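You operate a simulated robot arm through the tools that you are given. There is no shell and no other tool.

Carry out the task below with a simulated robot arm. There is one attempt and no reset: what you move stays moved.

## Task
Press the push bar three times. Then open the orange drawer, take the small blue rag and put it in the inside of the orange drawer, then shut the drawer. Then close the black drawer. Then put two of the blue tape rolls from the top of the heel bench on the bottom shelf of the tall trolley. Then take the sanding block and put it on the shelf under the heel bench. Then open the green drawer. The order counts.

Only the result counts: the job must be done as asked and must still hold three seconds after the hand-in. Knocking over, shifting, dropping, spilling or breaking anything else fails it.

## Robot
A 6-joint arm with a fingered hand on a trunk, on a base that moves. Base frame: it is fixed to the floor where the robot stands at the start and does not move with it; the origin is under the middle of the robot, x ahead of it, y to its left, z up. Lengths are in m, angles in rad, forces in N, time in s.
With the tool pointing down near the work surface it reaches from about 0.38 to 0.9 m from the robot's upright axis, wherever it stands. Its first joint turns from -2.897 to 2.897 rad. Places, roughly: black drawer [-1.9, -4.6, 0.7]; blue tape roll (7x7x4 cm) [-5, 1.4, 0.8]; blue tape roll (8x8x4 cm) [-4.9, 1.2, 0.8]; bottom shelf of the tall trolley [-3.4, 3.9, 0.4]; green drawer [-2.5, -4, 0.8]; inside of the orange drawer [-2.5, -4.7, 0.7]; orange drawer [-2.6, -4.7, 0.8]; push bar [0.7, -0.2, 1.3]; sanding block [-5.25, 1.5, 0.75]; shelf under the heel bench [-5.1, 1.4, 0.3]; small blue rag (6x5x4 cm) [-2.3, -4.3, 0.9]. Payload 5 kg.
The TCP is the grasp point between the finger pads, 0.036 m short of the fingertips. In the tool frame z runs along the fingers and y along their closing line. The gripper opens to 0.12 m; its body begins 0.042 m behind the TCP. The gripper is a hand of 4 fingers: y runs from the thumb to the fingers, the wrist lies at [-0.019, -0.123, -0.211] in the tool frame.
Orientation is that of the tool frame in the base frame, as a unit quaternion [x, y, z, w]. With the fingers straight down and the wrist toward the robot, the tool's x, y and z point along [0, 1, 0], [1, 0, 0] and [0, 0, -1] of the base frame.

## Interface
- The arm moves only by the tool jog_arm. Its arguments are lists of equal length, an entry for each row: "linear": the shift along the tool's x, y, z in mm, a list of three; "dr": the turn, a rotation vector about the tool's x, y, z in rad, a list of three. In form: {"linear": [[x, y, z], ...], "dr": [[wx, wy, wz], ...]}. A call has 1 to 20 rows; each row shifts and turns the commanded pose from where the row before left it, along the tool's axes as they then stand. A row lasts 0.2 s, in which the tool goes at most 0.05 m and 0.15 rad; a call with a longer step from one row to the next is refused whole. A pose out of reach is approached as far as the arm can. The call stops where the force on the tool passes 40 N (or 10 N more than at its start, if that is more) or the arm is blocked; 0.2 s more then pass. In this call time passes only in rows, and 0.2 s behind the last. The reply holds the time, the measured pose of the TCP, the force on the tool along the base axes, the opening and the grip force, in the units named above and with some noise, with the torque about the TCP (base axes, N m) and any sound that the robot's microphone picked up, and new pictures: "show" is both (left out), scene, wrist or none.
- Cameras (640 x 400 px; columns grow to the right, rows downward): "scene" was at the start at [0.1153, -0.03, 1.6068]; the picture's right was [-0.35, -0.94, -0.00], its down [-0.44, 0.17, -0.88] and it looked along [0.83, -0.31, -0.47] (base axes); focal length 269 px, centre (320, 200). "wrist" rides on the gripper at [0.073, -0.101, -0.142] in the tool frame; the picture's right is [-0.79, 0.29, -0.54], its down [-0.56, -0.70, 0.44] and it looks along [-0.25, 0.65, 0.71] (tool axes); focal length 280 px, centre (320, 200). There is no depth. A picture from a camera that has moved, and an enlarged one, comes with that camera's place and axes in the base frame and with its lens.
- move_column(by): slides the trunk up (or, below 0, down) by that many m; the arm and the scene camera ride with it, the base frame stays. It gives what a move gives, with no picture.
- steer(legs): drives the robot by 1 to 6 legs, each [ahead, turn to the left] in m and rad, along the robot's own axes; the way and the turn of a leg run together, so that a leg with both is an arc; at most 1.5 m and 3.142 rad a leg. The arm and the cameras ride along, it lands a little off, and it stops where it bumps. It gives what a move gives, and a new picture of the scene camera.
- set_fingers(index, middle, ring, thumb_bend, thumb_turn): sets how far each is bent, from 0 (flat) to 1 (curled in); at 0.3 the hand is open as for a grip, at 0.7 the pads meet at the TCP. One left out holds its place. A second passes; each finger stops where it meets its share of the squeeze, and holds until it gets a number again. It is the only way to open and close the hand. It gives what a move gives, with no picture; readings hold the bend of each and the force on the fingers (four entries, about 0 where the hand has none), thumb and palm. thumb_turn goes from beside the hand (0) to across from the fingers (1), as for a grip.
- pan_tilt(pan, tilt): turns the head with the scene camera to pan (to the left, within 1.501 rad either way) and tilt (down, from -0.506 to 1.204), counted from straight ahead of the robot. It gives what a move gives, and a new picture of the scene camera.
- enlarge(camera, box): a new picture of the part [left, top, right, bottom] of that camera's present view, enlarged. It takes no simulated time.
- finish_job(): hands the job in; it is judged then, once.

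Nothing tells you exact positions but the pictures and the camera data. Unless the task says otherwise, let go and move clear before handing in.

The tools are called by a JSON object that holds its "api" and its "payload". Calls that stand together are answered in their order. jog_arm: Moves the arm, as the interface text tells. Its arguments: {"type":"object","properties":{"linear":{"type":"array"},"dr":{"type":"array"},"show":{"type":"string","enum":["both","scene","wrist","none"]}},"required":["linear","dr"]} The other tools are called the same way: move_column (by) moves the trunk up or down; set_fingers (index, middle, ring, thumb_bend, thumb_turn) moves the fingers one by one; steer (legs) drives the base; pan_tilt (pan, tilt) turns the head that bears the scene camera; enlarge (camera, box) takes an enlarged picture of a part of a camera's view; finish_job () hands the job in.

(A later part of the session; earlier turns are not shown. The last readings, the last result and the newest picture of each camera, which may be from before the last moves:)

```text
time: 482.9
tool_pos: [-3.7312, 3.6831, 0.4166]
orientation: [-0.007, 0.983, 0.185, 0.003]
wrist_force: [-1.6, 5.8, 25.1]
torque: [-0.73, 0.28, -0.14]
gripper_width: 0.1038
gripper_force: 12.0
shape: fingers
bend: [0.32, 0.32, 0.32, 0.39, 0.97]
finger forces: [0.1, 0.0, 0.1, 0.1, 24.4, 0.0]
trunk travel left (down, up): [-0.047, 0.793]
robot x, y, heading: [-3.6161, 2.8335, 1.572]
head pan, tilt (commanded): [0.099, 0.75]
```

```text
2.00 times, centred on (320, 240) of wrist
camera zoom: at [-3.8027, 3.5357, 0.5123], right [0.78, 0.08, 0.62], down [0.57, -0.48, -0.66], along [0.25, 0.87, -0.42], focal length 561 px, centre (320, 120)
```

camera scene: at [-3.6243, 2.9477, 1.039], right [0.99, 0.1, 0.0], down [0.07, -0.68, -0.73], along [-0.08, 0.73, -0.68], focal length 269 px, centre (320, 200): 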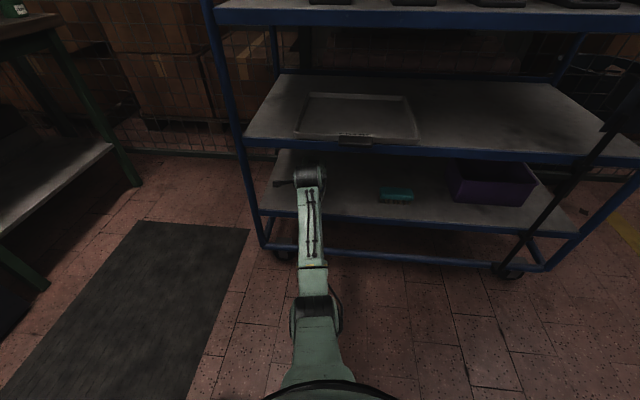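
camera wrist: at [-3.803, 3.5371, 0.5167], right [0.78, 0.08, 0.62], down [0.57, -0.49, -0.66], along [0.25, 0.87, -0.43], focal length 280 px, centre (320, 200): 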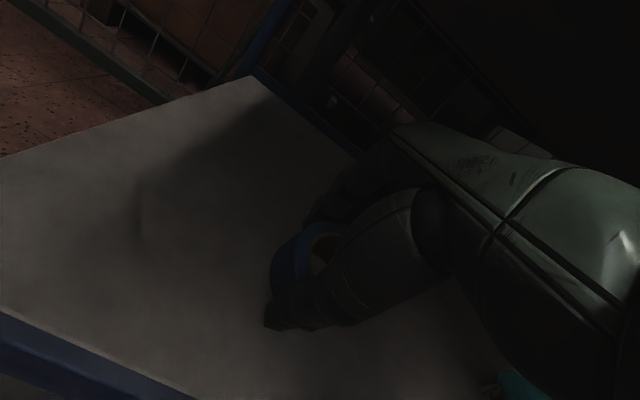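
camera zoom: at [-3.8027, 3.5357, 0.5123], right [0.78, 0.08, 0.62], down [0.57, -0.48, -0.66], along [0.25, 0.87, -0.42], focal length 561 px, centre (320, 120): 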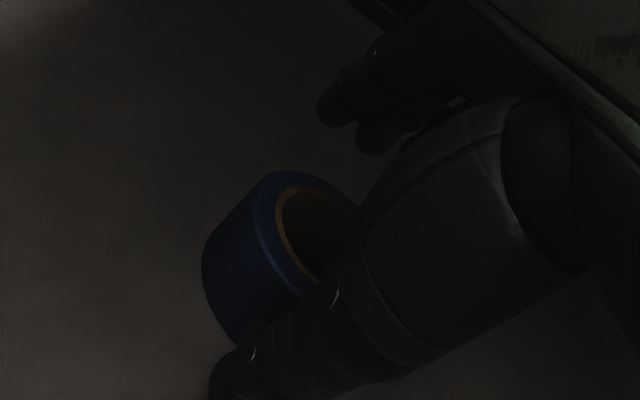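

The straightened thumb is pressing on the shelf while the roll stands free. I'll raise the hand straight up now and look.

{"api": "jog_arm", "payload": {"linear": [[0, 1.8, -4.7], [0, 3.6, -9.3], [0, 3.6, -9.3], [0, 5.4, -14]], "dr": [[0, 0, 0], [0, 0, 0], [0, 0, 0], [0, 0, 0]], "show": "wrist"}}

{"api": "enlarge", "payload": {"camera": "wrist", "box": [160, 140, 480, 340]}}

```text
time: 483.9
tool_pos: [-3.7317, 3.6832, 0.4544]
orientation: [-0.006, 0.983, 0.182, 0.004]
wrist_force: [-0.1, -0.2, -0.2]
torque: [-0.02, -0.02, 0.0]
gripper_width: 0.1175
gripper_force: 0.0
shape: fingers
bend: [0.32, 0.32, 0.32, 0.32, 0.98]
finger forces: [0.0, 0.0, 0.0, 0.1, 0.1, 0.1]
trunk travel left (down, up): [-0.047, 0.793]
robot x, y, heading: [-3.6141, 2.8334, 1.576]
head pan, tilt (commanded): [0.099, 0.75]
camera wrist: at [-3.8034, 3.5358, 0.5491], right [0.78, 0.08, 0.62], down [0.57, -0.49, -0.66], along [0.25, 0.87, -0.43], focal length 280 px, centre (320, 200)
```

wrist: 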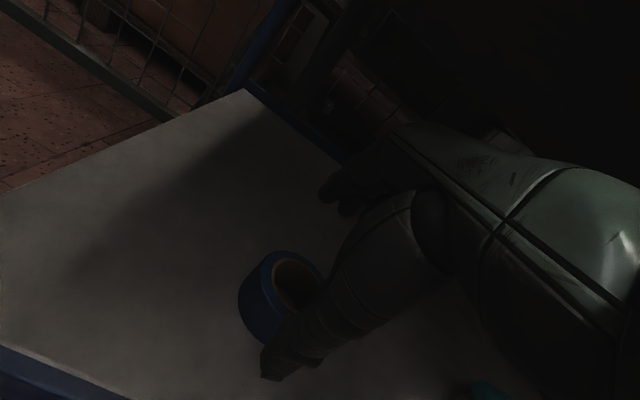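

```text
2.00 times, centred on (320, 240) of wrist
camera zoom: at [-3.8034, 3.5358, 0.5491], right [0.78, 0.08, 0.62], down [0.57, -0.49, -0.66], along [0.25, 0.87, -0.43], focal length 561 px, centre (320, 120)
```

zoom: 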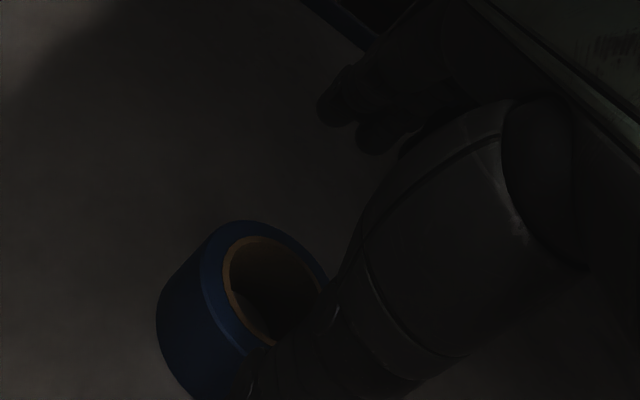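

The roll stands flat on the shelf, free of the hand. I'll withdraw straight back out.

{"api": "jog_arm", "payload": {"linear": [[0, 3.6, -9.3], [0, -35.5, -13.7], [0, -35.5, -13.7], [0, -35.5, -13.7], [0, -35.5, -13.7], [0, -35.5, -13.7], [0, -35.5, -13.7]], "dr": [[0, 0, 0], [0, 0, 0], [0, 0, 0], [0, 0, 0], [0, 0, 0], [0, 0, 0], [0, 0, 0]], "show": "none"}}

{"api": "steer", "payload": {"legs": [[-0.5, 0]]}}

{"api": "pan_tilt", "payload": {"pan": 0.0, "tilt": 0.4}}

{"api": "enlarge", "payload": {"camera": "scene", "box": [200, 140, 520, 340]}}

```text
time: 485.5
tool_pos: [-3.7296, 3.4536, 0.4632]
orientation: [-0.007, 0.983, 0.184, 0.005]
wrist_force: [-1.2, -0.5, 0.2]
torque: [0.0, 0.05, -0.02]
gripper_width: 0.1179
gripper_force: 0.1
shape: fingers
bend: [0.32, 0.32, 0.32, 0.32, 0.98]
finger forces: [0.0, 0.1, 0.2, 0.0, 0.1, 0.1]
trunk travel left (down, up): [-0.047, 0.793]
robot x, y, heading: [-3.6111, 2.8363, 1.577]
head pan, tilt (commanded): [0.099, 0.75]
```

```text
time: 488.7
tool_pos: [-3.7329, 2.9558, 0.4642]
orientation: [-0.013, 0.983, 0.183, 0.004]
wrist_force: [-0.4, -0.4, 0.0]
torque: [0.02, -0.02, 0.0]
gripper_width: 0.1178
gripper_force: 0.0
shape: fingers
bend: [0.32, 0.32, 0.32, 0.32, 0.98]
finger forces: [0.0, 0.0, 0.0, 0.0, 0.0, 0.0]
trunk travel left (down, up): [-0.047, 0.793]
robot x, y, heading: [-3.6105, 2.3339, 1.588]
head pan, tilt (commanded): [0.099, 0.75]
camera scene: at [-3.6208, 2.4506, 1.0391], right [0.99, 0.12, 0.0], down [0.08, -0.68, -0.73], along [-0.08, 0.73, -0.68], focal length 269 px, centre (320, 200)
```

scene: 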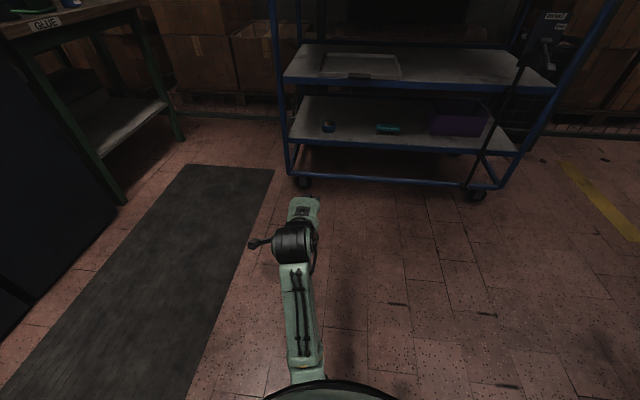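

```text
time: 489.5
tool_pos: [-3.733, 2.9566, 0.4638]
orientation: [-0.013, 0.983, 0.183, 0.003]
wrist_force: [-0.2, -0.1, -0.6]
torque: [0.01, 0.04, 0.04]
gripper_width: 0.1175
gripper_force: 0.0
shape: fingers
bend: [0.32, 0.32, 0.32, 0.32, 0.98]
finger forces: [0.1, 0.1, 0.0, 0.0, 0.0, 0.0]
trunk travel left (down, up): [-0.047, 0.793]
robot x, y, heading: [-3.6063, 2.3366, 1.588]
head pan, tilt (commanded): [0.0, 0.4]
camera scene: at [-3.6127, 2.4609, 1.0701], right [1.0, 0.02, 0.0], down [0.01, -0.39, -0.92], along [-0.02, 0.92, -0.39], focal length 269 px, centre (320, 200)
```

scene: 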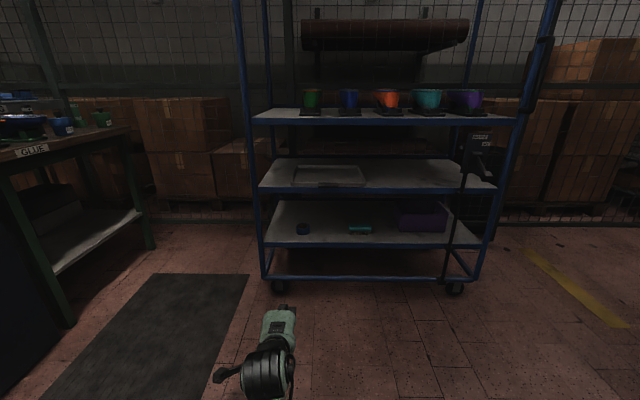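

```text
2.00 times, centred on (360, 240) of scene
camera zoom: at [-3.6127, 2.4609, 1.0701], right [1.0, 0.02, 0.0], down [0.01, -0.39, -0.92], along [-0.02, 0.92, -0.39], focal length 539 px, centre (240, 120)
```

zoom: 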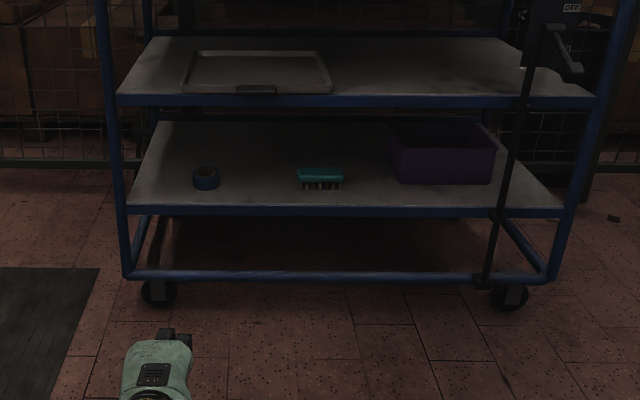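

The first roll is on the bottom shelf of the trolley. Now back for the second one: raise the trunk, straighten the hand, and return to the heel bench.

{"api": "move_column", "payload": {"by": 0.4}}

{"api": "move_column", "payload": {"by": 0.2}}

{"api": "jog_arm", "payload": {"linear": [[0, 0, 0], [0, 0, 0], [0, 0, 0], [-20, 0, 0], [-30, 0, 0], [-30, 0, 0]], "dr": [[0.12, 0, 0], [0.12, 0, 0], [0.11, 0, 0], [0, 0, 0], [0, 0, 0], [0, 0, 0]], "show": "none"}}

{"api": "steer", "payload": {"legs": [[-1.03, 0], [0, 1.553], [0.6, 0]]}}

{"api": "pan_tilt", "payload": {"pan": 0.0, "tilt": 0.65}}

```text
time: 493.3
tool_pos: [-3.7325, 2.9566, 0.8636]
orientation: [-0.013, 0.983, 0.183, 0.003]
wrist_force: [0.0, 0.7, 0.0]
torque: [0.01, 0.0, 0.0]
gripper_width: 0.1175
gripper_force: 0.2
shape: fingers
bend: [0.32, 0.32, 0.32, 0.32, 0.98]
finger forces: [0.0, 0.0, 0.0, 0.0, 0.0, 0.0]
trunk travel left (down, up): [-0.447, 0.393]
robot x, y, heading: [-3.6115, 2.3375, 1.587]
head pan, tilt (commanded): [0.0, 0.4]
```

```text
time: 495.5
tool_pos: [-3.7327, 2.9546, 1.0629]
orientation: [-0.014, 0.983, 0.184, 0.002]
wrist_force: [0.0, 0.0, -0.3]
torque: [-0.01, -0.03, -0.04]
gripper_width: 0.1176
gripper_force: 0.1
shape: fingers
bend: [0.32, 0.32, 0.32, 0.32, 0.98]
finger forces: [0.0, 0.1, 0.0, 0.0, 0.1, 0.0]
trunk travel left (down, up): [-0.647, 0.193]
robot x, y, heading: [-3.6118, 2.3344, 1.588]
head pan, tilt (commanded): [0.0, 0.4]
```

```text
time: 496.9
tool_pos: [-3.6524, 2.9581, 1.0646]
orientation: [-0.013, 1.0, 0.009, 0.005]
wrist_force: [0.1, 0.8, -0.3]
torque: [0.01, -0.03, 0.0]
gripper_width: 0.1175
gripper_force: 0.0
shape: fingers
bend: [0.32, 0.32, 0.32, 0.32, 0.98]
finger forces: [0.0, 0.0, 0.0, 0.0, 0.0, 0.0]
trunk travel left (down, up): [-0.647, 0.193]
robot x, y, heading: [-3.6095, 2.335, 1.582]
head pan, tilt (commanded): [0.0, 0.4]
```

```text
time: 510.4
tool_pos: [-4.8162, 1.3033, 1.0643]
orientation: [-0.706, 0.708, 0.01, -0.004]
wrist_force: [0.1, -0.2, -0.3]
torque: [0.01, 0.03, 0.0]
gripper_width: 0.1176
gripper_force: 0.1
shape: fingers
bend: [0.32, 0.32, 0.32, 0.32, 0.98]
finger forces: [0.0, 0.0, 0.0, 0.0, 0.0, 0.0]
trunk travel left (down, up): [-0.647, 0.193]
robot x, y, heading: [-4.1937, 1.3293, 3.131]
head pan, tilt (commanded): [0.0, 0.4]
camera scene: at [-4.3154, 1.3307, 1.6702], right [0.01, 1.0, 0.0], down [0.39, -0.01, -0.92], along [-0.92, 0.01, -0.39], focal length 269 px, centre (320, 200)
```

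scene: 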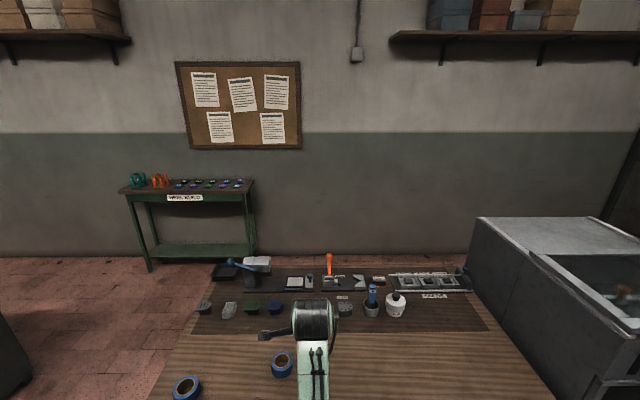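

```text
time: 511.2
tool_pos: [-4.8171, 1.3035, 1.0654]
orientation: [-0.706, 0.708, 0.01, -0.003]
wrist_force: [-0.2, -0.2, 0.3]
torque: [-0.01, -0.06, 0.01]
gripper_width: 0.1175
gripper_force: 0.1
shape: fingers
bend: [0.32, 0.32, 0.32, 0.32, 0.98]
finger forces: [0.0, 0.0, 0.1, 0.1, 0.0, 0.0]
trunk travel left (down, up): [-0.647, 0.193]
robot x, y, heading: [-4.1916, 1.3266, 3.126]
head pan, tilt (commanded): [0.0, 0.649]
camera scene: at [-4.3094, 1.3306, 1.6478], right [0.01, 1.0, 0.0], down [0.6, -0.01, -0.8], along [-0.8, 0.01, -0.6], focal length 269 px, centre (320, 200)
```

scene: 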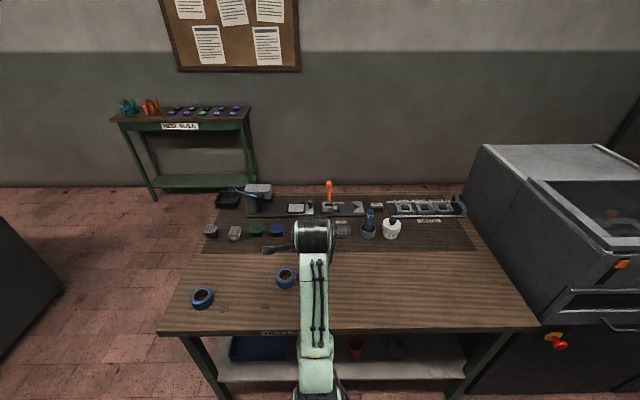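

Back at the bench; the second roll is at about (-4.925, 1.214). I'll move the hand above it and check with the wrist camera.

{"api": "jog_arm", "payload": {"linear": [[33, 36, 0], [33, 36, 0], [34, 36, 0]], "dr": [[0, 0, 0], [0, 0, 0], [0, 0, 0]], "show": "wrist"}}

```text
time: 512.0
tool_pos: [-4.9236, 1.2009, 1.0655]
orientation: [-0.706, 0.708, 0.01, -0.002]
wrist_force: [0.1, -0.5, -1.4]
torque: [0.05, -0.04, 0.02]
gripper_width: 0.1176
gripper_force: 0.1
shape: fingers
bend: [0.32, 0.32, 0.32, 0.32, 0.98]
finger forces: [0.0, 0.0, 0.0, 0.1, 0.1, 0.0]
trunk travel left (down, up): [-0.647, 0.193]
robot x, y, heading: [-4.1944, 1.3247, 3.131]
head pan, tilt (commanded): [0.0, 0.649]
camera wrist: at [-4.8207, 1.1253, 1.2053], right [-0.28, 0.78, 0.56], down [0.69, 0.56, -0.45], along [-0.66, 0.26, -0.7], focal length 280 px, centre (320, 200)
```

wrist: 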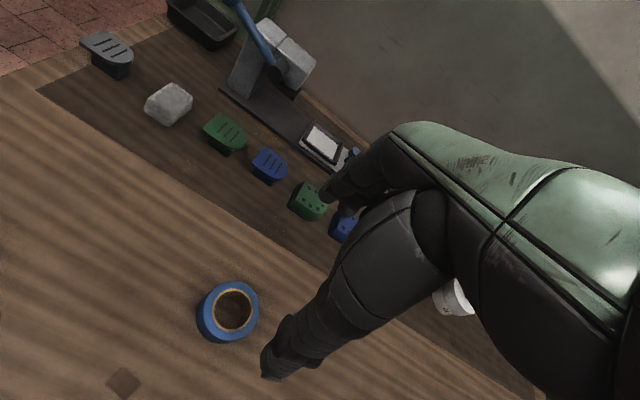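

Centred within 3 mm. Opening fully, descending, and gripping the second roll.

{"api": "set_fingers", "payload": {"index": 0.28, "middle": 0.28, "ring": 0.28, "thumb_bend": 0.28}}

{"api": "move_column", "payload": {"by": -0.16}}

{"api": "enlarge", "payload": {"camera": "wrist", "box": [0, 0, 640, 400]}}

```text
time: 513.0
tool_pos: [-4.9228, 1.2012, 1.0659]
orientation: [-0.707, 0.707, 0.01, -0.002]
wrist_force: [-0.6, 0.0, -0.1]
torque: [0.02, 0.01, -0.05]
gripper_width: 0.1288
gripper_force: 0.0
shape: fingers
bend: [0.28, 0.28, 0.28, 0.28, 0.98]
finger forces: [0.0, 0.0, 0.0, 0.1, 0.1, 0.0]
trunk travel left (down, up): [-0.647, 0.193]
robot x, y, heading: [-4.1919, 1.3276, 3.129]
head pan, tilt (commanded): [0.0, 0.649]
```

```text
time: 514.8
tool_pos: [-4.9233, 1.2011, 0.9067]
orientation: [-0.705, 0.709, 0.01, -0.003]
wrist_force: [-0.3, 0.5, 0.3]
torque: [0.0, 0.0, -0.02]
gripper_width: 0.1288
gripper_force: 0.1
shape: fingers
bend: [0.28, 0.28, 0.28, 0.28, 0.98]
finger forces: [0.1, 0.0, 0.1, 0.0, 0.0, 0.0]
trunk travel left (down, up): [-0.487, 0.353]
robot x, y, heading: [-4.1906, 1.3254, 3.128]
head pan, tilt (commanded): [0.0, 0.649]
```

```text
1.00 times, centred on (320, 200) of wrist (not enlarged: the box is as wide or as high as the picture)
camera zoom: at [-4.8192, 1.1268, 1.0463], right [-0.27, 0.78, 0.56], down [0.69, 0.56, -0.45], along [-0.67, 0.26, -0.7], focal length 280 px, centre (320, 200)
```

zoom: 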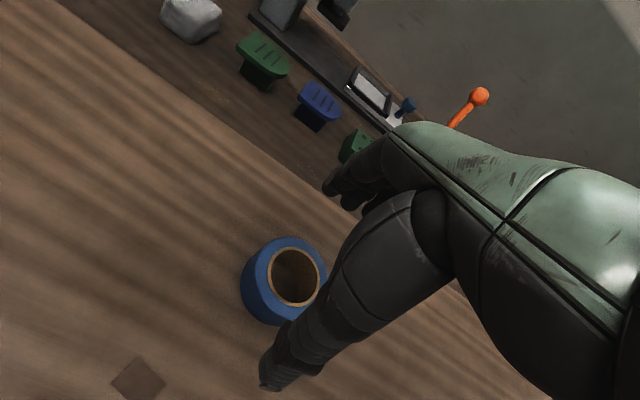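

{"api": "move_column", "payload": {"by": -0.064}}

{"api": "set_fingers", "payload": {"index": 0.6, "middle": 0.6, "ring": 0.6, "thumb_bend": 0.6}}

{"api": "move_column", "payload": {"by": 0.2}}

{"api": "enlarge", "payload": {"camera": "wrist", "box": [160, 140, 480, 340]}}

```text
time: 515.9
tool_pos: [-4.9231, 1.2019, 0.8421]
orientation: [-0.706, 0.708, 0.01, -0.004]
wrist_force: [-0.1, -0.6, 0.0]
torque: [-0.04, 0.01, 0.01]
gripper_width: 0.1287
gripper_force: 0.0
shape: fingers
bend: [0.28, 0.28, 0.28, 0.28, 0.98]
finger forces: [0.0, 0.0, 0.1, 0.0, 0.0, 0.1]
trunk travel left (down, up): [-0.423, 0.417]
robot x, y, heading: [-4.191, 1.3273, 3.133]
head pan, tilt (commanded): [0.0, 0.649]
```

```text
time: 516.9
tool_pos: [-4.9246, 1.2021, 0.8423]
orientation: [-0.706, 0.708, 0.011, -0.002]
wrist_force: [-0.9, 0.5, 3.8]
torque: [0.07, 0.2, 0.04]
gripper_width: 0.07
gripper_force: 20.1
shape: fingers
bend: [0.5, 0.51, 0.58, 0.49, 0.96]
finger forces: [9.8, 8.8, 2.2, 0.0, 19.9, 0.1]
trunk travel left (down, up): [-0.423, 0.417]
robot x, y, heading: [-4.1983, 1.329, 3.131]
head pan, tilt (commanded): [0.0, 0.649]
```

```text
time: 519.0
tool_pos: [-4.9232, 1.2016, 1.0416]
orientation: [-0.706, 0.708, 0.01, -0.003]
wrist_force: [0.1, 1.2, -0.6]
torque: [0.0, -0.01, 0.0]
gripper_width: 0.0696
gripper_force: 20.4
shape: fingers
bend: [0.51, 0.52, 0.58, 0.49, 0.96]
finger forces: [9.5, 8.4, 2.0, 0.1, 20.2, 0.1]
trunk travel left (down, up): [-0.623, 0.217]
robot x, y, heading: [-4.1923, 1.3281, 3.13]
head pan, tilt (commanded): [0.0, 0.649]
```

```text
2.00 times, centred on (320, 240) of wrist
camera zoom: at [-4.8195, 1.1267, 1.1819], right [-0.28, 0.78, 0.56], down [0.69, 0.56, -0.45], along [-0.66, 0.26, -0.7], focal length 561 px, centre (320, 120)
```

zoom: 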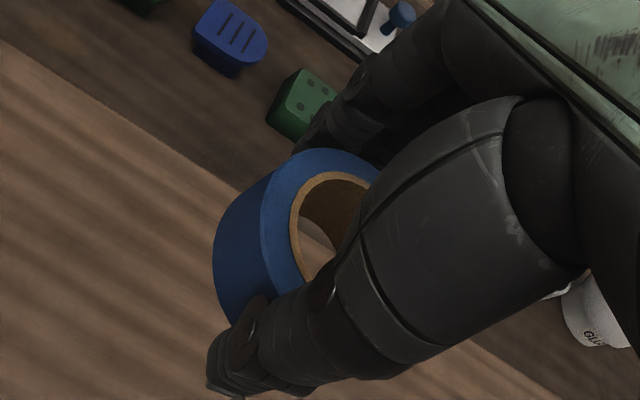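

The second roll is held. Same trip: back off, turn north, and drive to in front of the trolley, with the hand shifted right for the spot beside the first roll.

{"api": "steer", "payload": {"legs": [[-0.55, 0], [0, -1.559]]}}

{"api": "jog_arm", "payload": {"linear": [[-35, -22, 0], [-35, -22, 0], [-35, -22, 0], [-35, -22, 0], [-35, -22, 0]], "dr": [[0, 0, 0], [0, 0, 0], [0, 0, 0], [0, 0, 0], [0, 0, 0]], "show": "none"}}

{"api": "steer", "payload": {"legs": [[1.1, 0]]}}

```text
time: 527.1
tool_pos: [-3.7519, 2.0504, 1.0427]
orientation: [0.007, 1.0, 0.008, 0.005]
wrist_force: [0.1, 0.4, -1.0]
torque: [0.01, 0.02, -0.02]
gripper_width: 0.0694
gripper_force: 19.2
shape: fingers
bend: [0.51, 0.52, 0.58, 0.5, 0.96]
finger forces: [9.3, 8.1, 1.8, 0.1, 19.3, 0.0]
trunk travel left (down, up): [-0.623, 0.217]
robot x, y, heading: [-3.6345, 1.3147, 1.548]
head pan, tilt (commanded): [0.0, 0.649]
camera scene: at [-3.6316, 1.438, 1.6237], right [1.0, -0.02, 0.0], down [-0.01, -0.6, -0.8], along [0.02, 0.8, -0.6], focal length 269 px, centre (320, 200)
```

scene: 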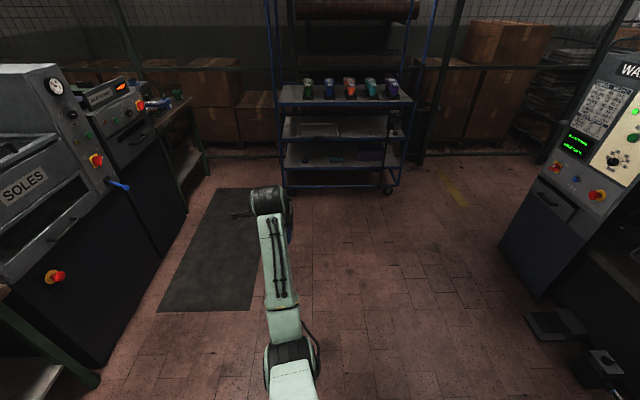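

```text
time: 528.3
tool_pos: [-3.5772, 1.9357, 1.0406]
orientation: [0.007, 1.0, 0.01, 0.006]
wrist_force: [0.6, 0.3, -0.3]
torque: [0.02, 0.04, 0.0]
gripper_width: 0.0694
gripper_force: 19.4
shape: fingers
bend: [0.51, 0.52, 0.58, 0.5, 0.96]
finger forces: [9.3, 8.1, 1.9, 0.1, 19.3, 0.1]
trunk travel left (down, up): [-0.623, 0.217]
robot x, y, heading: [-3.6335, 1.3184, 1.545]
head pan, tilt (commanded): [0.0, 0.649]
```

```text
time: 534.5
tool_pos: [-3.57, 3.0447, 1.0409]
orientation: [0.0, 1.0, 0.009, 0.005]
wrist_force: [-0.4, -0.8, -0.3]
torque: [0.01, 0.03, -0.01]
gripper_width: 0.0693
gripper_force: 19.3
shape: fingers
bend: [0.51, 0.52, 0.58, 0.5, 0.96]
finger forces: [9.3, 8.1, 1.9, 0.0, 19.2, 0.0]
trunk travel left (down, up): [-0.623, 0.217]
robot x, y, heading: [-3.6139, 2.4241, 1.563]
head pan, tilt (commanded): [0.0, 0.649]
camera scene: at [-3.6152, 2.5442, 1.6237], right [1.0, -0.01, 0.0], down [-0.01, -0.6, -0.8], along [0.01, 0.8, -0.6], focal length 269 px, centre (320, 200)
```

scene: 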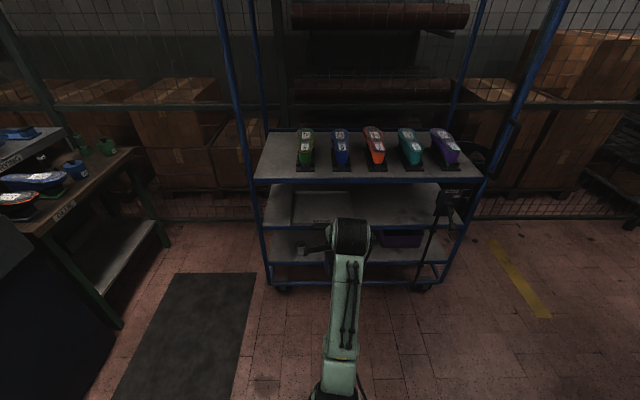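

Lowering the trunk and tilting as before, then a short drive closer.

{"api": "move_column", "payload": {"by": -0.4}}

{"api": "move_column", "payload": {"by": -0.19}}

{"api": "jog_arm", "payload": {"linear": [[0, 0, -5], [0, 0, 0], [0, 0, 0]], "dr": [[-0.12, 0, 0], [-0.12, 0, 0], [-0.11, 0, 0]], "show": "none"}}

{"api": "steer", "payload": {"legs": [[0.4, 0.0]]}}

{"api": "enlarge", "payload": {"camera": "wrist", "box": [0, 0, 640, 400]}}

```text
time: 538.3
tool_pos: [-3.5692, 3.0435, 0.6404]
orientation: [-0.001, 1.0, 0.01, 0.005]
wrist_force: [-1.2, -0.4, -0.7]
torque: [-0.01, -0.01, -0.04]
gripper_width: 0.0692
gripper_force: 18.9
shape: fingers
bend: [0.51, 0.52, 0.58, 0.5, 0.96]
finger forces: [9.3, 8.1, 1.9, 0.0, 19.0, 0.1]
trunk travel left (down, up): [-0.223, 0.617]
robot x, y, heading: [-3.6181, 2.4266, 1.561]
head pan, tilt (commanded): [0.0, 0.649]
```

```text
time: 540.4
tool_pos: [-3.5699, 3.0423, 0.4496]
orientation: [0.0, 1.0, 0.01, 0.005]
wrist_force: [-0.1, 0.0, 0.0]
torque: [-0.01, -0.02, 0.01]
gripper_width: 0.069
gripper_force: 19.0
shape: fingers
bend: [0.51, 0.52, 0.58, 0.5, 0.96]
finger forces: [9.3, 8.0, 1.9, 0.0, 19.1, 0.0]
trunk travel left (down, up): [-0.033, 0.807]
robot x, y, heading: [-3.6177, 2.4256, 1.564]
head pan, tilt (commanded): [0.0, 0.649]
```

```text
time: 541.2
tool_pos: [-3.5706, 3.0432, 0.4546]
orientation: [-0.001, 0.983, 0.184, 0.005]
wrist_force: [-0.8, -0.5, -0.8]
torque: [0.01, 0.01, -0.01]
gripper_width: 0.0693
gripper_force: 19.1
shape: fingers
bend: [0.51, 0.52, 0.58, 0.5, 0.96]
finger forces: [9.3, 8.0, 1.9, 0.0, 19.2, 0.0]
trunk travel left (down, up): [-0.033, 0.807]
robot x, y, heading: [-3.6176, 2.424, 1.564]
head pan, tilt (commanded): [0.0, 0.649]
```

```text
time: 543.9
tool_pos: [-3.5696, 3.4409, 0.4553]
orientation: [-0.002, 0.983, 0.183, 0.005]
wrist_force: [0.4, 0.3, -1.2]
torque: [0.01, -0.01, 0.0]
gripper_width: 0.0694
gripper_force: 19.2
shape: fingers
bend: [0.51, 0.52, 0.58, 0.5, 0.96]
finger forces: [9.3, 8.0, 1.9, 0.0, 19.1, 0.1]
trunk travel left (down, up): [-0.033, 0.807]
robot x, y, heading: [-3.6102, 2.8216, 1.563]
head pan, tilt (commanded): [0.0, 0.649]
camera scene: at [-3.6127, 2.9416, 1.0337], right [1.0, -0.01, 0.0], down [0.0, -0.6, -0.8], along [0.0, 0.8, -0.6], focal length 269 px, centre (320, 200)
```

scene: 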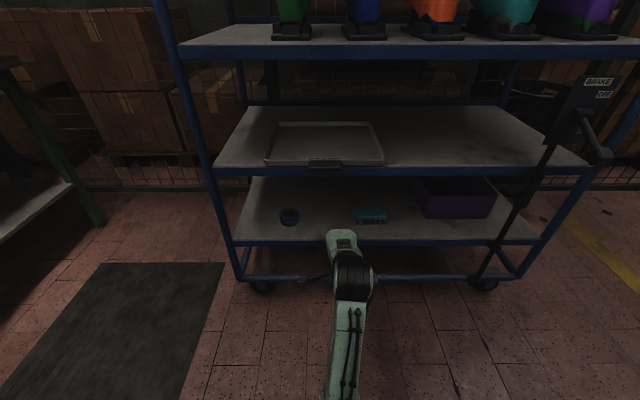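

```text
1.00 times, centred on (320, 200) of wrist (not enlarged: the box is as wide or as high as the picture)
camera zoom: at [-3.6425, 3.2945, 0.5511], right [0.78, 0.08, 0.62], down [0.57, -0.49, -0.66], along [0.25, 0.87, -0.43], focal length 280 px, centre (320, 200)
```

zoom: 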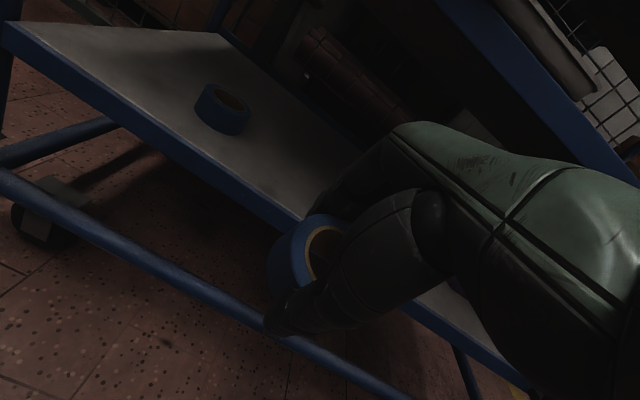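

The first roll is still at (-3.72, 3.70), and the second is lined up to its right with the brush well clear. Inserting now.

{"api": "jog_arm", "payload": {"linear": [[13, 0, 0], [0, 38.3, 14.8], [0, 38.3, 14.8], [0, 38.3, 14.8], [0, 38.3, 14.8], [0, 38.3, 14.8], [0, 38.3, 14.8]], "dr": [[0, 0, 0], [0, 0, 0], [0, 0, 0], [0, 0, 0], [0, 0, 0], [0, 0, 0], [0, 0, 0]], "show": "both"}}

```text
time: 545.5
tool_pos: [-3.5814, 3.6858, 0.4526]
orientation: [-0.002, 0.983, 0.183, 0.005]
wrist_force: [0.1, -0.2, -0.9]
torque: [-0.03, -0.01, -0.01]
gripper_width: 0.0693
gripper_force: 18.9
shape: fingers
bend: [0.51, 0.52, 0.58, 0.5, 0.96]
finger forces: [9.3, 8.0, 1.9, 0.1, 19.2, 0.0]
trunk travel left (down, up): [-0.033, 0.807]
robot x, y, heading: [-3.6136, 2.8217, 1.566]
head pan, tilt (commanded): [0.0, 0.649]
camera scene: at [-3.6128, 2.9417, 1.0336], right [1.0, -0.01, 0.0], down [0.0, -0.6, -0.8], along [0.0, 0.8, -0.6], focal length 269 px, centre (320, 200)
camera wrist: at [-3.6548, 3.5403, 0.5485], right [0.78, 0.08, 0.62], down [0.57, -0.49, -0.66], along [0.25, 0.87, -0.43], focal length 280 px, centre (320, 200)
```

scene: 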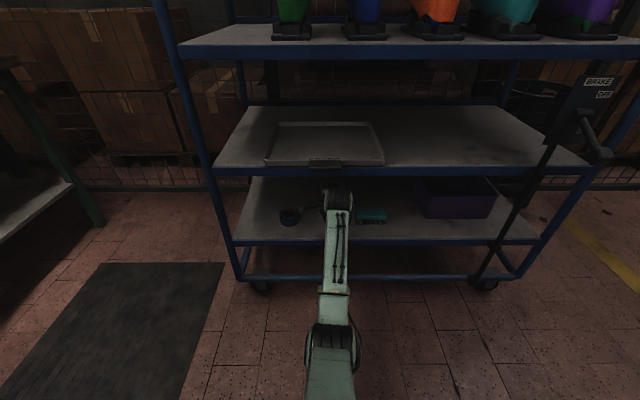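
wrist: 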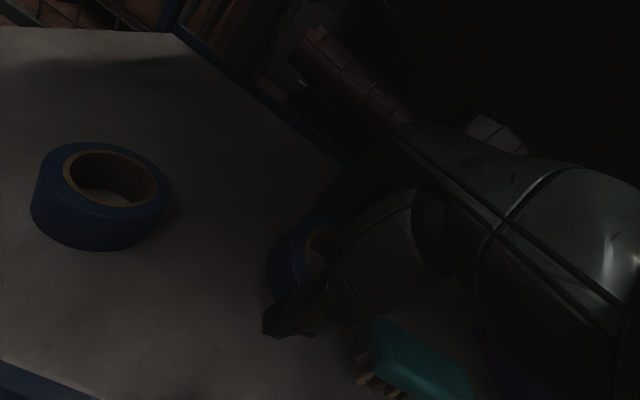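

Clear of both neighbours. Lowering gently.

{"api": "jog_arm", "payload": {"linear": [[0, -2.9, 7.5], [0, -2.9, 7.5], [0, -2.9, 7.5], [0, -1.5, 3.7], [0, -1.5, 3.7], [0, -1.1, 2.8]], "dr": [[0, 0, 0], [0, 0, 0], [0, 0, 0], [0, 0, 0], [0, 0, 0], [0, 0, 0]], "show": "none"}}

```text
time: 546.9
tool_pos: [-3.584, 3.6876, 0.4197]
orientation: [-0.002, 0.983, 0.184, 0.006]
wrist_force: [0.3, 1.3, 0.3]
torque: [-0.02, 0.0, 0.02]
gripper_width: 0.0692
gripper_force: 18.7
shape: fingers
bend: [0.51, 0.52, 0.58, 0.5, 0.96]
finger forces: [9.4, 7.9, 1.9, 0.0, 19.2, 0.0]
trunk travel left (down, up): [-0.033, 0.807]
robot x, y, heading: [-3.6135, 2.8205, 1.565]
head pan, tilt (commanded): [0.0, 0.649]
```

{"api": "jog_arm", "payload": {"linear": [[0, -1.1, 2.8]], "dr": [[0, 0, 0]], "show": "none"}}

{"api": "set_fingers", "payload": {"index": 0.42, "middle": 0.42, "ring": 0.42, "thumb_bend": 0.42}}

{"api": "jog_arm", "payload": {"linear": [[0, 1.8, -4.7]], "dr": [[0, 0, 0]], "show": "none"}}

{"api": "set_fingers", "payload": {"index": 0.3, "middle": 0.3, "ring": 0.3, "thumb_bend": 0.3}}

{"api": "enlarge", "payload": {"camera": "wrist", "box": [0, 100, 480, 400]}}

```text
time: 547.3
tool_pos: [-3.5829, 3.6866, 0.4156]
orientation: [-0.003, 0.983, 0.183, 0.006]
wrist_force: [-0.9, -0.6, -0.7]
torque: [-0.02, 0.01, 0.02]
gripper_width: 0.0694
gripper_force: 19.4
shape: fingers
bend: [0.51, 0.52, 0.58, 0.5, 0.96]
finger forces: [9.4, 8.0, 1.9, 0.1, 19.3, 0.1]
trunk travel left (down, up): [-0.033, 0.807]
robot x, y, heading: [-3.6105, 2.8208, 1.565]
head pan, tilt (commanded): [0.0, 0.649]
```

```text
time: 548.3
tool_pos: [-3.5822, 3.6874, 0.4174]
orientation: [-0.001, 0.983, 0.183, 0.006]
wrist_force: [0.0, 0.4, 1.2]
torque: [0.0, 0.02, 0.03]
gripper_width: 0.0878
gripper_force: 0.9
shape: fingers
bend: [0.42, 0.42, 0.42, 0.42, 0.97]
finger forces: [0.1, 0.0, 0.0, 0.0, 0.7, 0.0]
trunk travel left (down, up): [-0.033, 0.807]
robot x, y, heading: [-3.6156, 2.8207, 1.565]
head pan, tilt (commanded): [0.0, 0.649]
```

```text
time: 548.7
tool_pos: [-3.5819, 3.6872, 0.4211]
orientation: [-0.002, 0.983, 0.183, 0.005]
wrist_force: [-0.5, -0.7, 0.1]
torque: [-0.01, -0.03, 0.02]
gripper_width: 0.0881
gripper_force: 0.1
shape: fingers
bend: [0.42, 0.42, 0.42, 0.42, 0.97]
finger forces: [0.1, 0.0, 0.0, 0.1, 0.0, 0.0]
trunk travel left (down, up): [-0.033, 0.807]
robot x, y, heading: [-3.6117, 2.824, 1.566]
head pan, tilt (commanded): [0.0, 0.649]
```

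```text
time: 549.7
tool_pos: [-3.5828, 3.6882, 0.4223]
orientation: [-0.002, 0.983, 0.183, 0.005]
wrist_force: [0.2, -0.1, -0.5]
torque: [0.0, -0.01, -0.02]
gripper_width: 0.1231
gripper_force: 0.1
shape: fingers
bend: [0.3, 0.3, 0.3, 0.3, 0.97]
finger forces: [0.0, 0.0, 0.0, 0.1, 0.0, 0.1]
trunk travel left (down, up): [-0.033, 0.807]
robot x, y, heading: [-3.6134, 2.8194, 1.565]
head pan, tilt (commanded): [0.0, 0.649]
```

```text
1.33 times, centred on (240, 250) of wrist
camera zoom: at [-3.6554, 3.541, 0.5177], right [0.78, 0.08, 0.62], down [0.57, -0.49, -0.66], along [0.25, 0.87, -0.43], focal length 374 px, centre (427, 133)
```

zoom: 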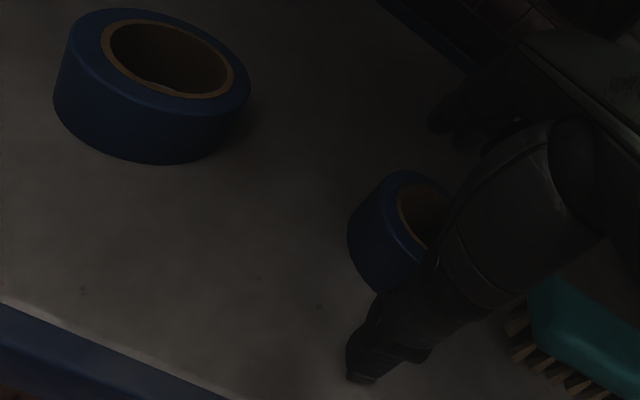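

Released. Raising straight up and then withdrawing.

{"api": "jog_arm", "payload": {"linear": [[0, 3.6, -9.3], [0, 5.4, -14], [0, 5.4, -14]], "dr": [[0, 0, 0], [0, 0, 0], [0, 0, 0]], "show": "wrist"}}

```text
time: 550.5
tool_pos: [-3.5838, 3.6865, 0.4631]
orientation: [-0.003, 0.983, 0.183, 0.005]
wrist_force: [-0.6, -0.5, -0.3]
torque: [0.02, -0.01, -0.01]
gripper_width: 0.1231
gripper_force: 0.0
shape: fingers
bend: [0.3, 0.3, 0.3, 0.3, 0.97]
finger forces: [0.1, 0.0, 0.0, 0.0, 0.0, 0.1]
trunk travel left (down, up): [-0.033, 0.807]
robot x, y, heading: [-3.6115, 2.8224, 1.565]
head pan, tilt (commanded): [0.0, 0.649]
camera wrist: at [-3.6564, 3.541, 0.5589], right [0.78, 0.08, 0.62], down [0.57, -0.49, -0.66], along [0.25, 0.87, -0.43], focal length 280 px, centre (320, 200)
```

wrist: 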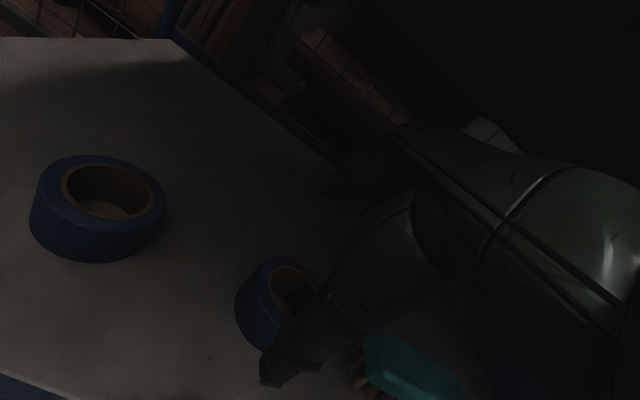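

{"api": "jog_arm", "payload": {"linear": [[0, -35.5, -13.7], [0, -35.5, -13.7], [0, -35.5, -13.7], [0, -35.5, -13.7], [0, -35.5, -13.7], [0, -35.5, -13.7]], "dr": [[0, 0, 0], [0, 0, 0], [0, 0, 0], [0, 0, 0], [0, 0, 0], [0, 0, 0]], "show": "none"}}

{"api": "steer", "payload": {"legs": [[-0.5, 0]]}}

{"api": "pan_tilt", "payload": {"pan": 0.0, "tilt": 0.4}}

{"api": "enlarge", "payload": {"camera": "scene", "box": [240, 180, 480, 330]}}

```text
time: 551.9
tool_pos: [-3.5816, 3.4565, 0.4618]
orientation: [-0.003, 0.983, 0.183, 0.004]
wrist_force: [0.4, -0.1, -0.1]
torque: [0.03, -0.02, -0.02]
gripper_width: 0.1233
gripper_force: 0.0
shape: fingers
bend: [0.3, 0.3, 0.3, 0.3, 0.97]
finger forces: [0.0, 0.1, 0.1, 0.1, 0.1, 0.0]
trunk travel left (down, up): [-0.033, 0.807]
robot x, y, heading: [-3.6111, 2.8232, 1.561]
head pan, tilt (commanded): [0.0, 0.649]
```

```text
time: 555.1
tool_pos: [-3.5869, 2.9524, 0.4618]
orientation: [-0.006, 0.983, 0.183, 0.005]
wrist_force: [-0.2, -0.5, -0.5]
torque: [0.0, 0.01, 0.03]
gripper_width: 0.1231
gripper_force: 0.0
shape: fingers
bend: [0.3, 0.3, 0.3, 0.3, 0.97]
finger forces: [0.1, 0.0, 0.0, 0.1, 0.1, 0.0]
trunk travel left (down, up): [-0.033, 0.807]
robot x, y, heading: [-3.614, 2.3204, 1.574]
head pan, tilt (commanded): [0.0, 0.649]
camera scene: at [-3.6147, 2.4373, 1.0337], right [1.0, 0.0, 0.0], down [0.0, -0.6, -0.8], along [0.0, 0.8, -0.6], focal length 269 px, centre (320, 200)
```

scene: 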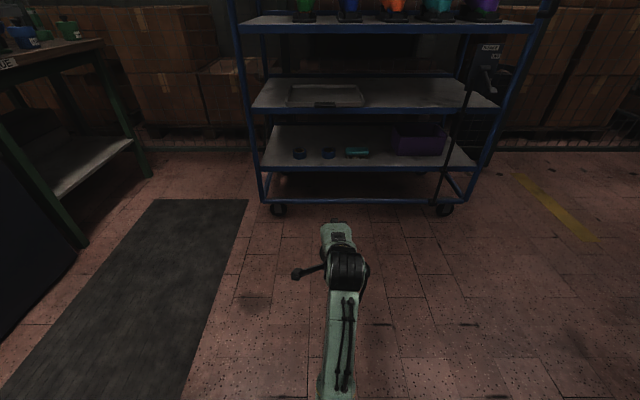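

```text
time: 555.9
tool_pos: [-3.5868, 2.9529, 0.4617]
orientation: [-0.005, 0.983, 0.183, 0.005]
wrist_force: [-1.6, 0.3, 0.4]
torque: [0.04, -0.02, 0.0]
gripper_width: 0.1233
gripper_force: 0.1
shape: fingers
bend: [0.3, 0.3, 0.3, 0.3, 0.97]
finger forces: [0.0, 0.0, 0.0, 0.0, 0.0, 0.1]
trunk travel left (down, up): [-0.033, 0.807]
robot x, y, heading: [-3.6151, 2.3192, 1.571]
head pan, tilt (commanded): [0.0, 0.4]
camera scene: at [-3.6147, 2.4431, 1.0561], right [1.0, 0.0, 0.0], down [0.0, -0.39, -0.92], along [0.0, 0.92, -0.39], focal length 269 px, centre (320, 200)
```

scene: 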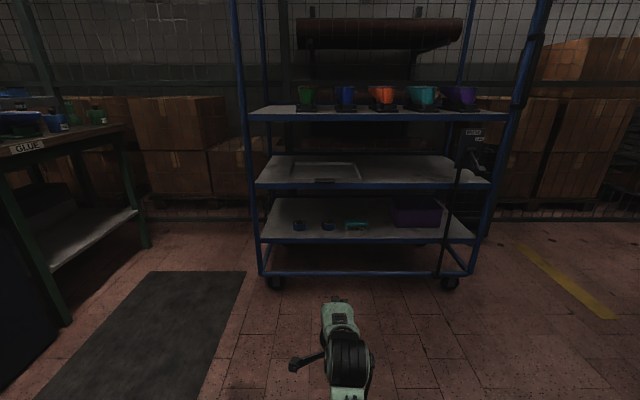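

```text
2.67 times, centred on (360, 255) of scene
camera zoom: at [-3.6147, 2.4431, 1.0561], right [1.0, 0.0, 0.0], down [0.0, -0.39, -0.92], along [0.0, 0.92, -0.39], focal length 718 px, centre (213, 53)
```

zoom: 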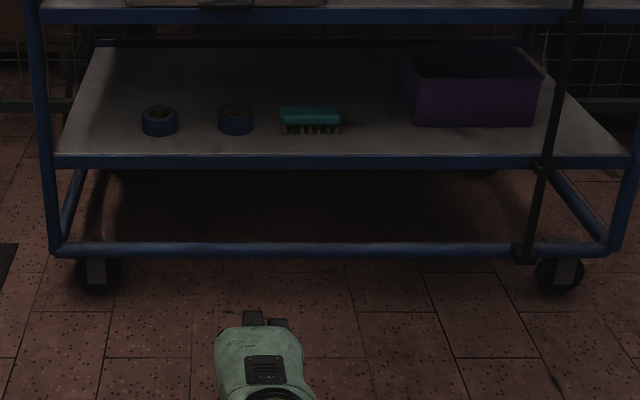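

Both rolls rest flat on the bottom shelf, nothing else disturbed. Next is the sanding block: raise the trunk, straighten the hand, and return to the heel bench in line with the block (y ≈ 1.62).

{"api": "move_column", "payload": {"by": 0.4}}

{"api": "move_column", "payload": {"by": 0.2}}

{"api": "jog_arm", "payload": {"linear": [[0, 0, 0], [0, 0, 0], [0, 0, 0]], "dr": [[0.12, 0, 0], [0.12, 0, 0], [0.11, 0, 0]], "show": "none"}}

{"api": "steer", "payload": {"legs": [[-0.69, 0], [0, 1.571], [0.6, 0]]}}

{"api": "pan_tilt", "payload": {"pan": 0.0, "tilt": 0.65}}

{"api": "enlarge", "payload": {"camera": "scene", "box": [180, 150, 500, 350]}}

```text
time: 559.7
tool_pos: [-3.5882, 2.953, 0.8617]
orientation: [-0.006, 0.983, 0.183, 0.005]
wrist_force: [-0.4, 0.0, -1.0]
torque: [0.0, -0.03, 0.0]
gripper_width: 0.1235
gripper_force: 0.0
shape: fingers
bend: [0.3, 0.3, 0.3, 0.3, 0.97]
finger forces: [0.0, 0.1, 0.1, 0.0, 0.1, 0.0]
trunk travel left (down, up): [-0.433, 0.407]
robot x, y, heading: [-3.6155, 2.3158, 1.569]
head pan, tilt (commanded): [0.0, 0.4]
```

```text
time: 561.9
tool_pos: [-3.5874, 2.9526, 1.0612]
orientation: [-0.005, 0.983, 0.183, 0.005]
wrist_force: [-0.4, 0.3, -0.3]
torque: [0.0, -0.01, 0.0]
gripper_width: 0.1236
gripper_force: 0.1
shape: fingers
bend: [0.3, 0.3, 0.3, 0.3, 0.97]
finger forces: [0.0, 0.1, 0.0, 0.1, 0.0, 0.0]
trunk travel left (down, up): [-0.633, 0.207]
robot x, y, heading: [-3.6146, 2.3176, 1.568]
head pan, tilt (commanded): [0.0, 0.4]
```

```text
time: 562.6
tool_pos: [-3.5878, 2.9548, 1.061]
orientation: [-0.003, 1.0, 0.008, 0.006]
wrist_force: [0.7, 0.1, -0.3]
torque: [0.02, -0.02, -0.01]
gripper_width: 0.1234
gripper_force: 0.1
shape: fingers
bend: [0.3, 0.3, 0.3, 0.3, 0.97]
finger forces: [0.0, 0.0, 0.0, 0.0, 0.0, 0.0]
trunk travel left (down, up): [-0.633, 0.207]
robot x, y, heading: [-3.6131, 2.3179, 1.565]
head pan, tilt (commanded): [0.0, 0.4]
```

```text
time: 574.8
tool_pos: [-4.8517, 1.5854, 1.062]
orientation: [0.727, -0.686, -0.01, 0.003]
wrist_force: [0.0, -0.6, -0.7]
torque: [0.01, 0.03, -0.02]
gripper_width: 0.1232
gripper_force: 0.0
shape: fingers
bend: [0.3, 0.3, 0.3, 0.3, 0.97]
finger forces: [0.0, 0.0, 0.0, 0.0, 0.0, 0.1]
trunk travel left (down, up): [-0.633, 0.207]
robot x, y, heading: [-4.2135, 1.5909, -3.092]
head pan, tilt (commanded): [0.0, 0.4]
camera scene: at [-4.337, 1.5857, 1.6562], right [-0.05, 1.0, 0.0], down [0.39, 0.02, -0.92], along [-0.92, -0.04, -0.39], focal length 269 px, centre (320, 200)
```

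scene: 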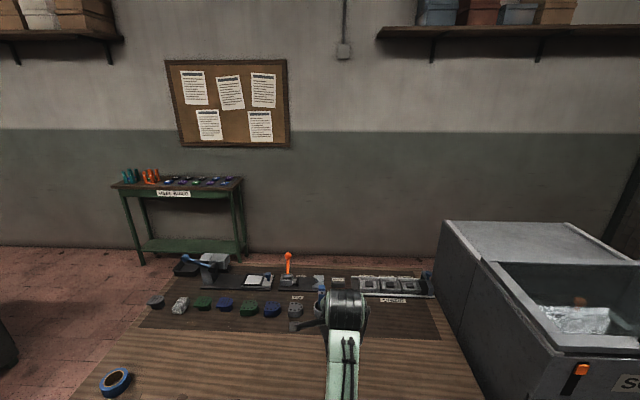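

```text
time: 575.6
tool_pos: [-4.8505, 1.5858, 1.0631]
orientation: [0.727, -0.687, -0.009, 0.003]
wrist_force: [-0.2, 1.2, -0.6]
torque: [0.03, 0.01, -0.02]
gripper_width: 0.1236
gripper_force: 0.0
shape: fingers
bend: [0.3, 0.3, 0.3, 0.3, 0.97]
finger forces: [0.1, 0.0, 0.0, 0.1, 0.0, 0.0]
trunk travel left (down, up): [-0.633, 0.207]
robot x, y, heading: [-4.2104, 1.587, -3.094]
head pan, tilt (commanded): [0.0, 0.649]
camera scene: at [-4.3309, 1.586, 1.6338], right [-0.05, 1.0, 0.0], down [0.6, 0.03, -0.8], along [-0.8, -0.04, -0.6], focal length 269 px, centre (320, 200)
```

scene: 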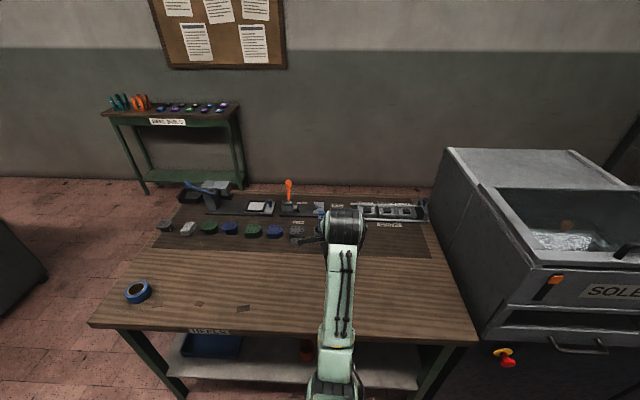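

```text
2.00 times, centred on (340, 250) of scene
camera zoom: at [-4.3309, 1.586, 1.6338], right [-0.05, 1.0, 0.0], down [0.6, 0.03, -0.8], along [-0.8, -0.04, -0.6], focal length 539 px, centre (280, 100)
```

zoom: 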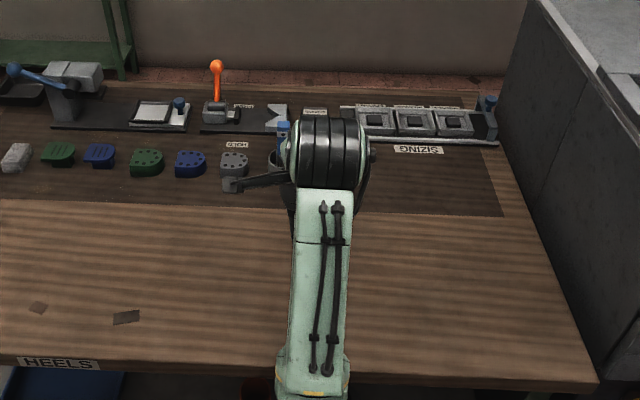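

I'm in front of the block's part of the bench. Let me see it from the wrist camera.

{"api": "enlarge", "payload": {"camera": "wrist", "box": [0, 0, 640, 400]}}

{"api": "enlarge", "payload": {"camera": "scene", "box": [280, 180, 440, 260]}}

```text
1.00 times, centred on (320, 200) of wrist (not enlarged: the box is as wide or as high as the picture)
camera zoom: at [-4.7423, 1.5175, 1.2015], right [-0.32, 0.77, 0.56], down [0.66, 0.6, -0.45], along [-0.68, 0.22, -0.7], focal length 280 px, centre (320, 200)
```

zoom: 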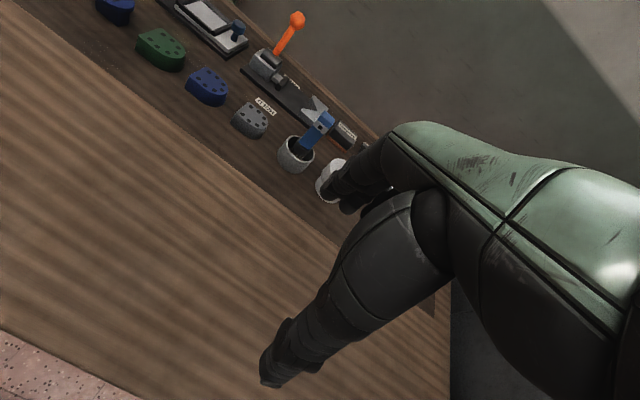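

```text
4.00 times, centred on (360, 220) of scene
camera zoom: at [-4.3309, 1.586, 1.6338], right [-0.05, 1.0, 0.0], down [0.6, 0.03, -0.8], along [-0.8, -0.04, -0.6], focal length 1078 px, centre (160, 120)
```

zoom: 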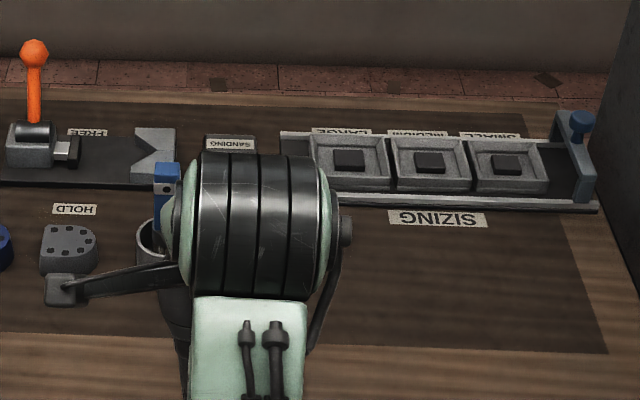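

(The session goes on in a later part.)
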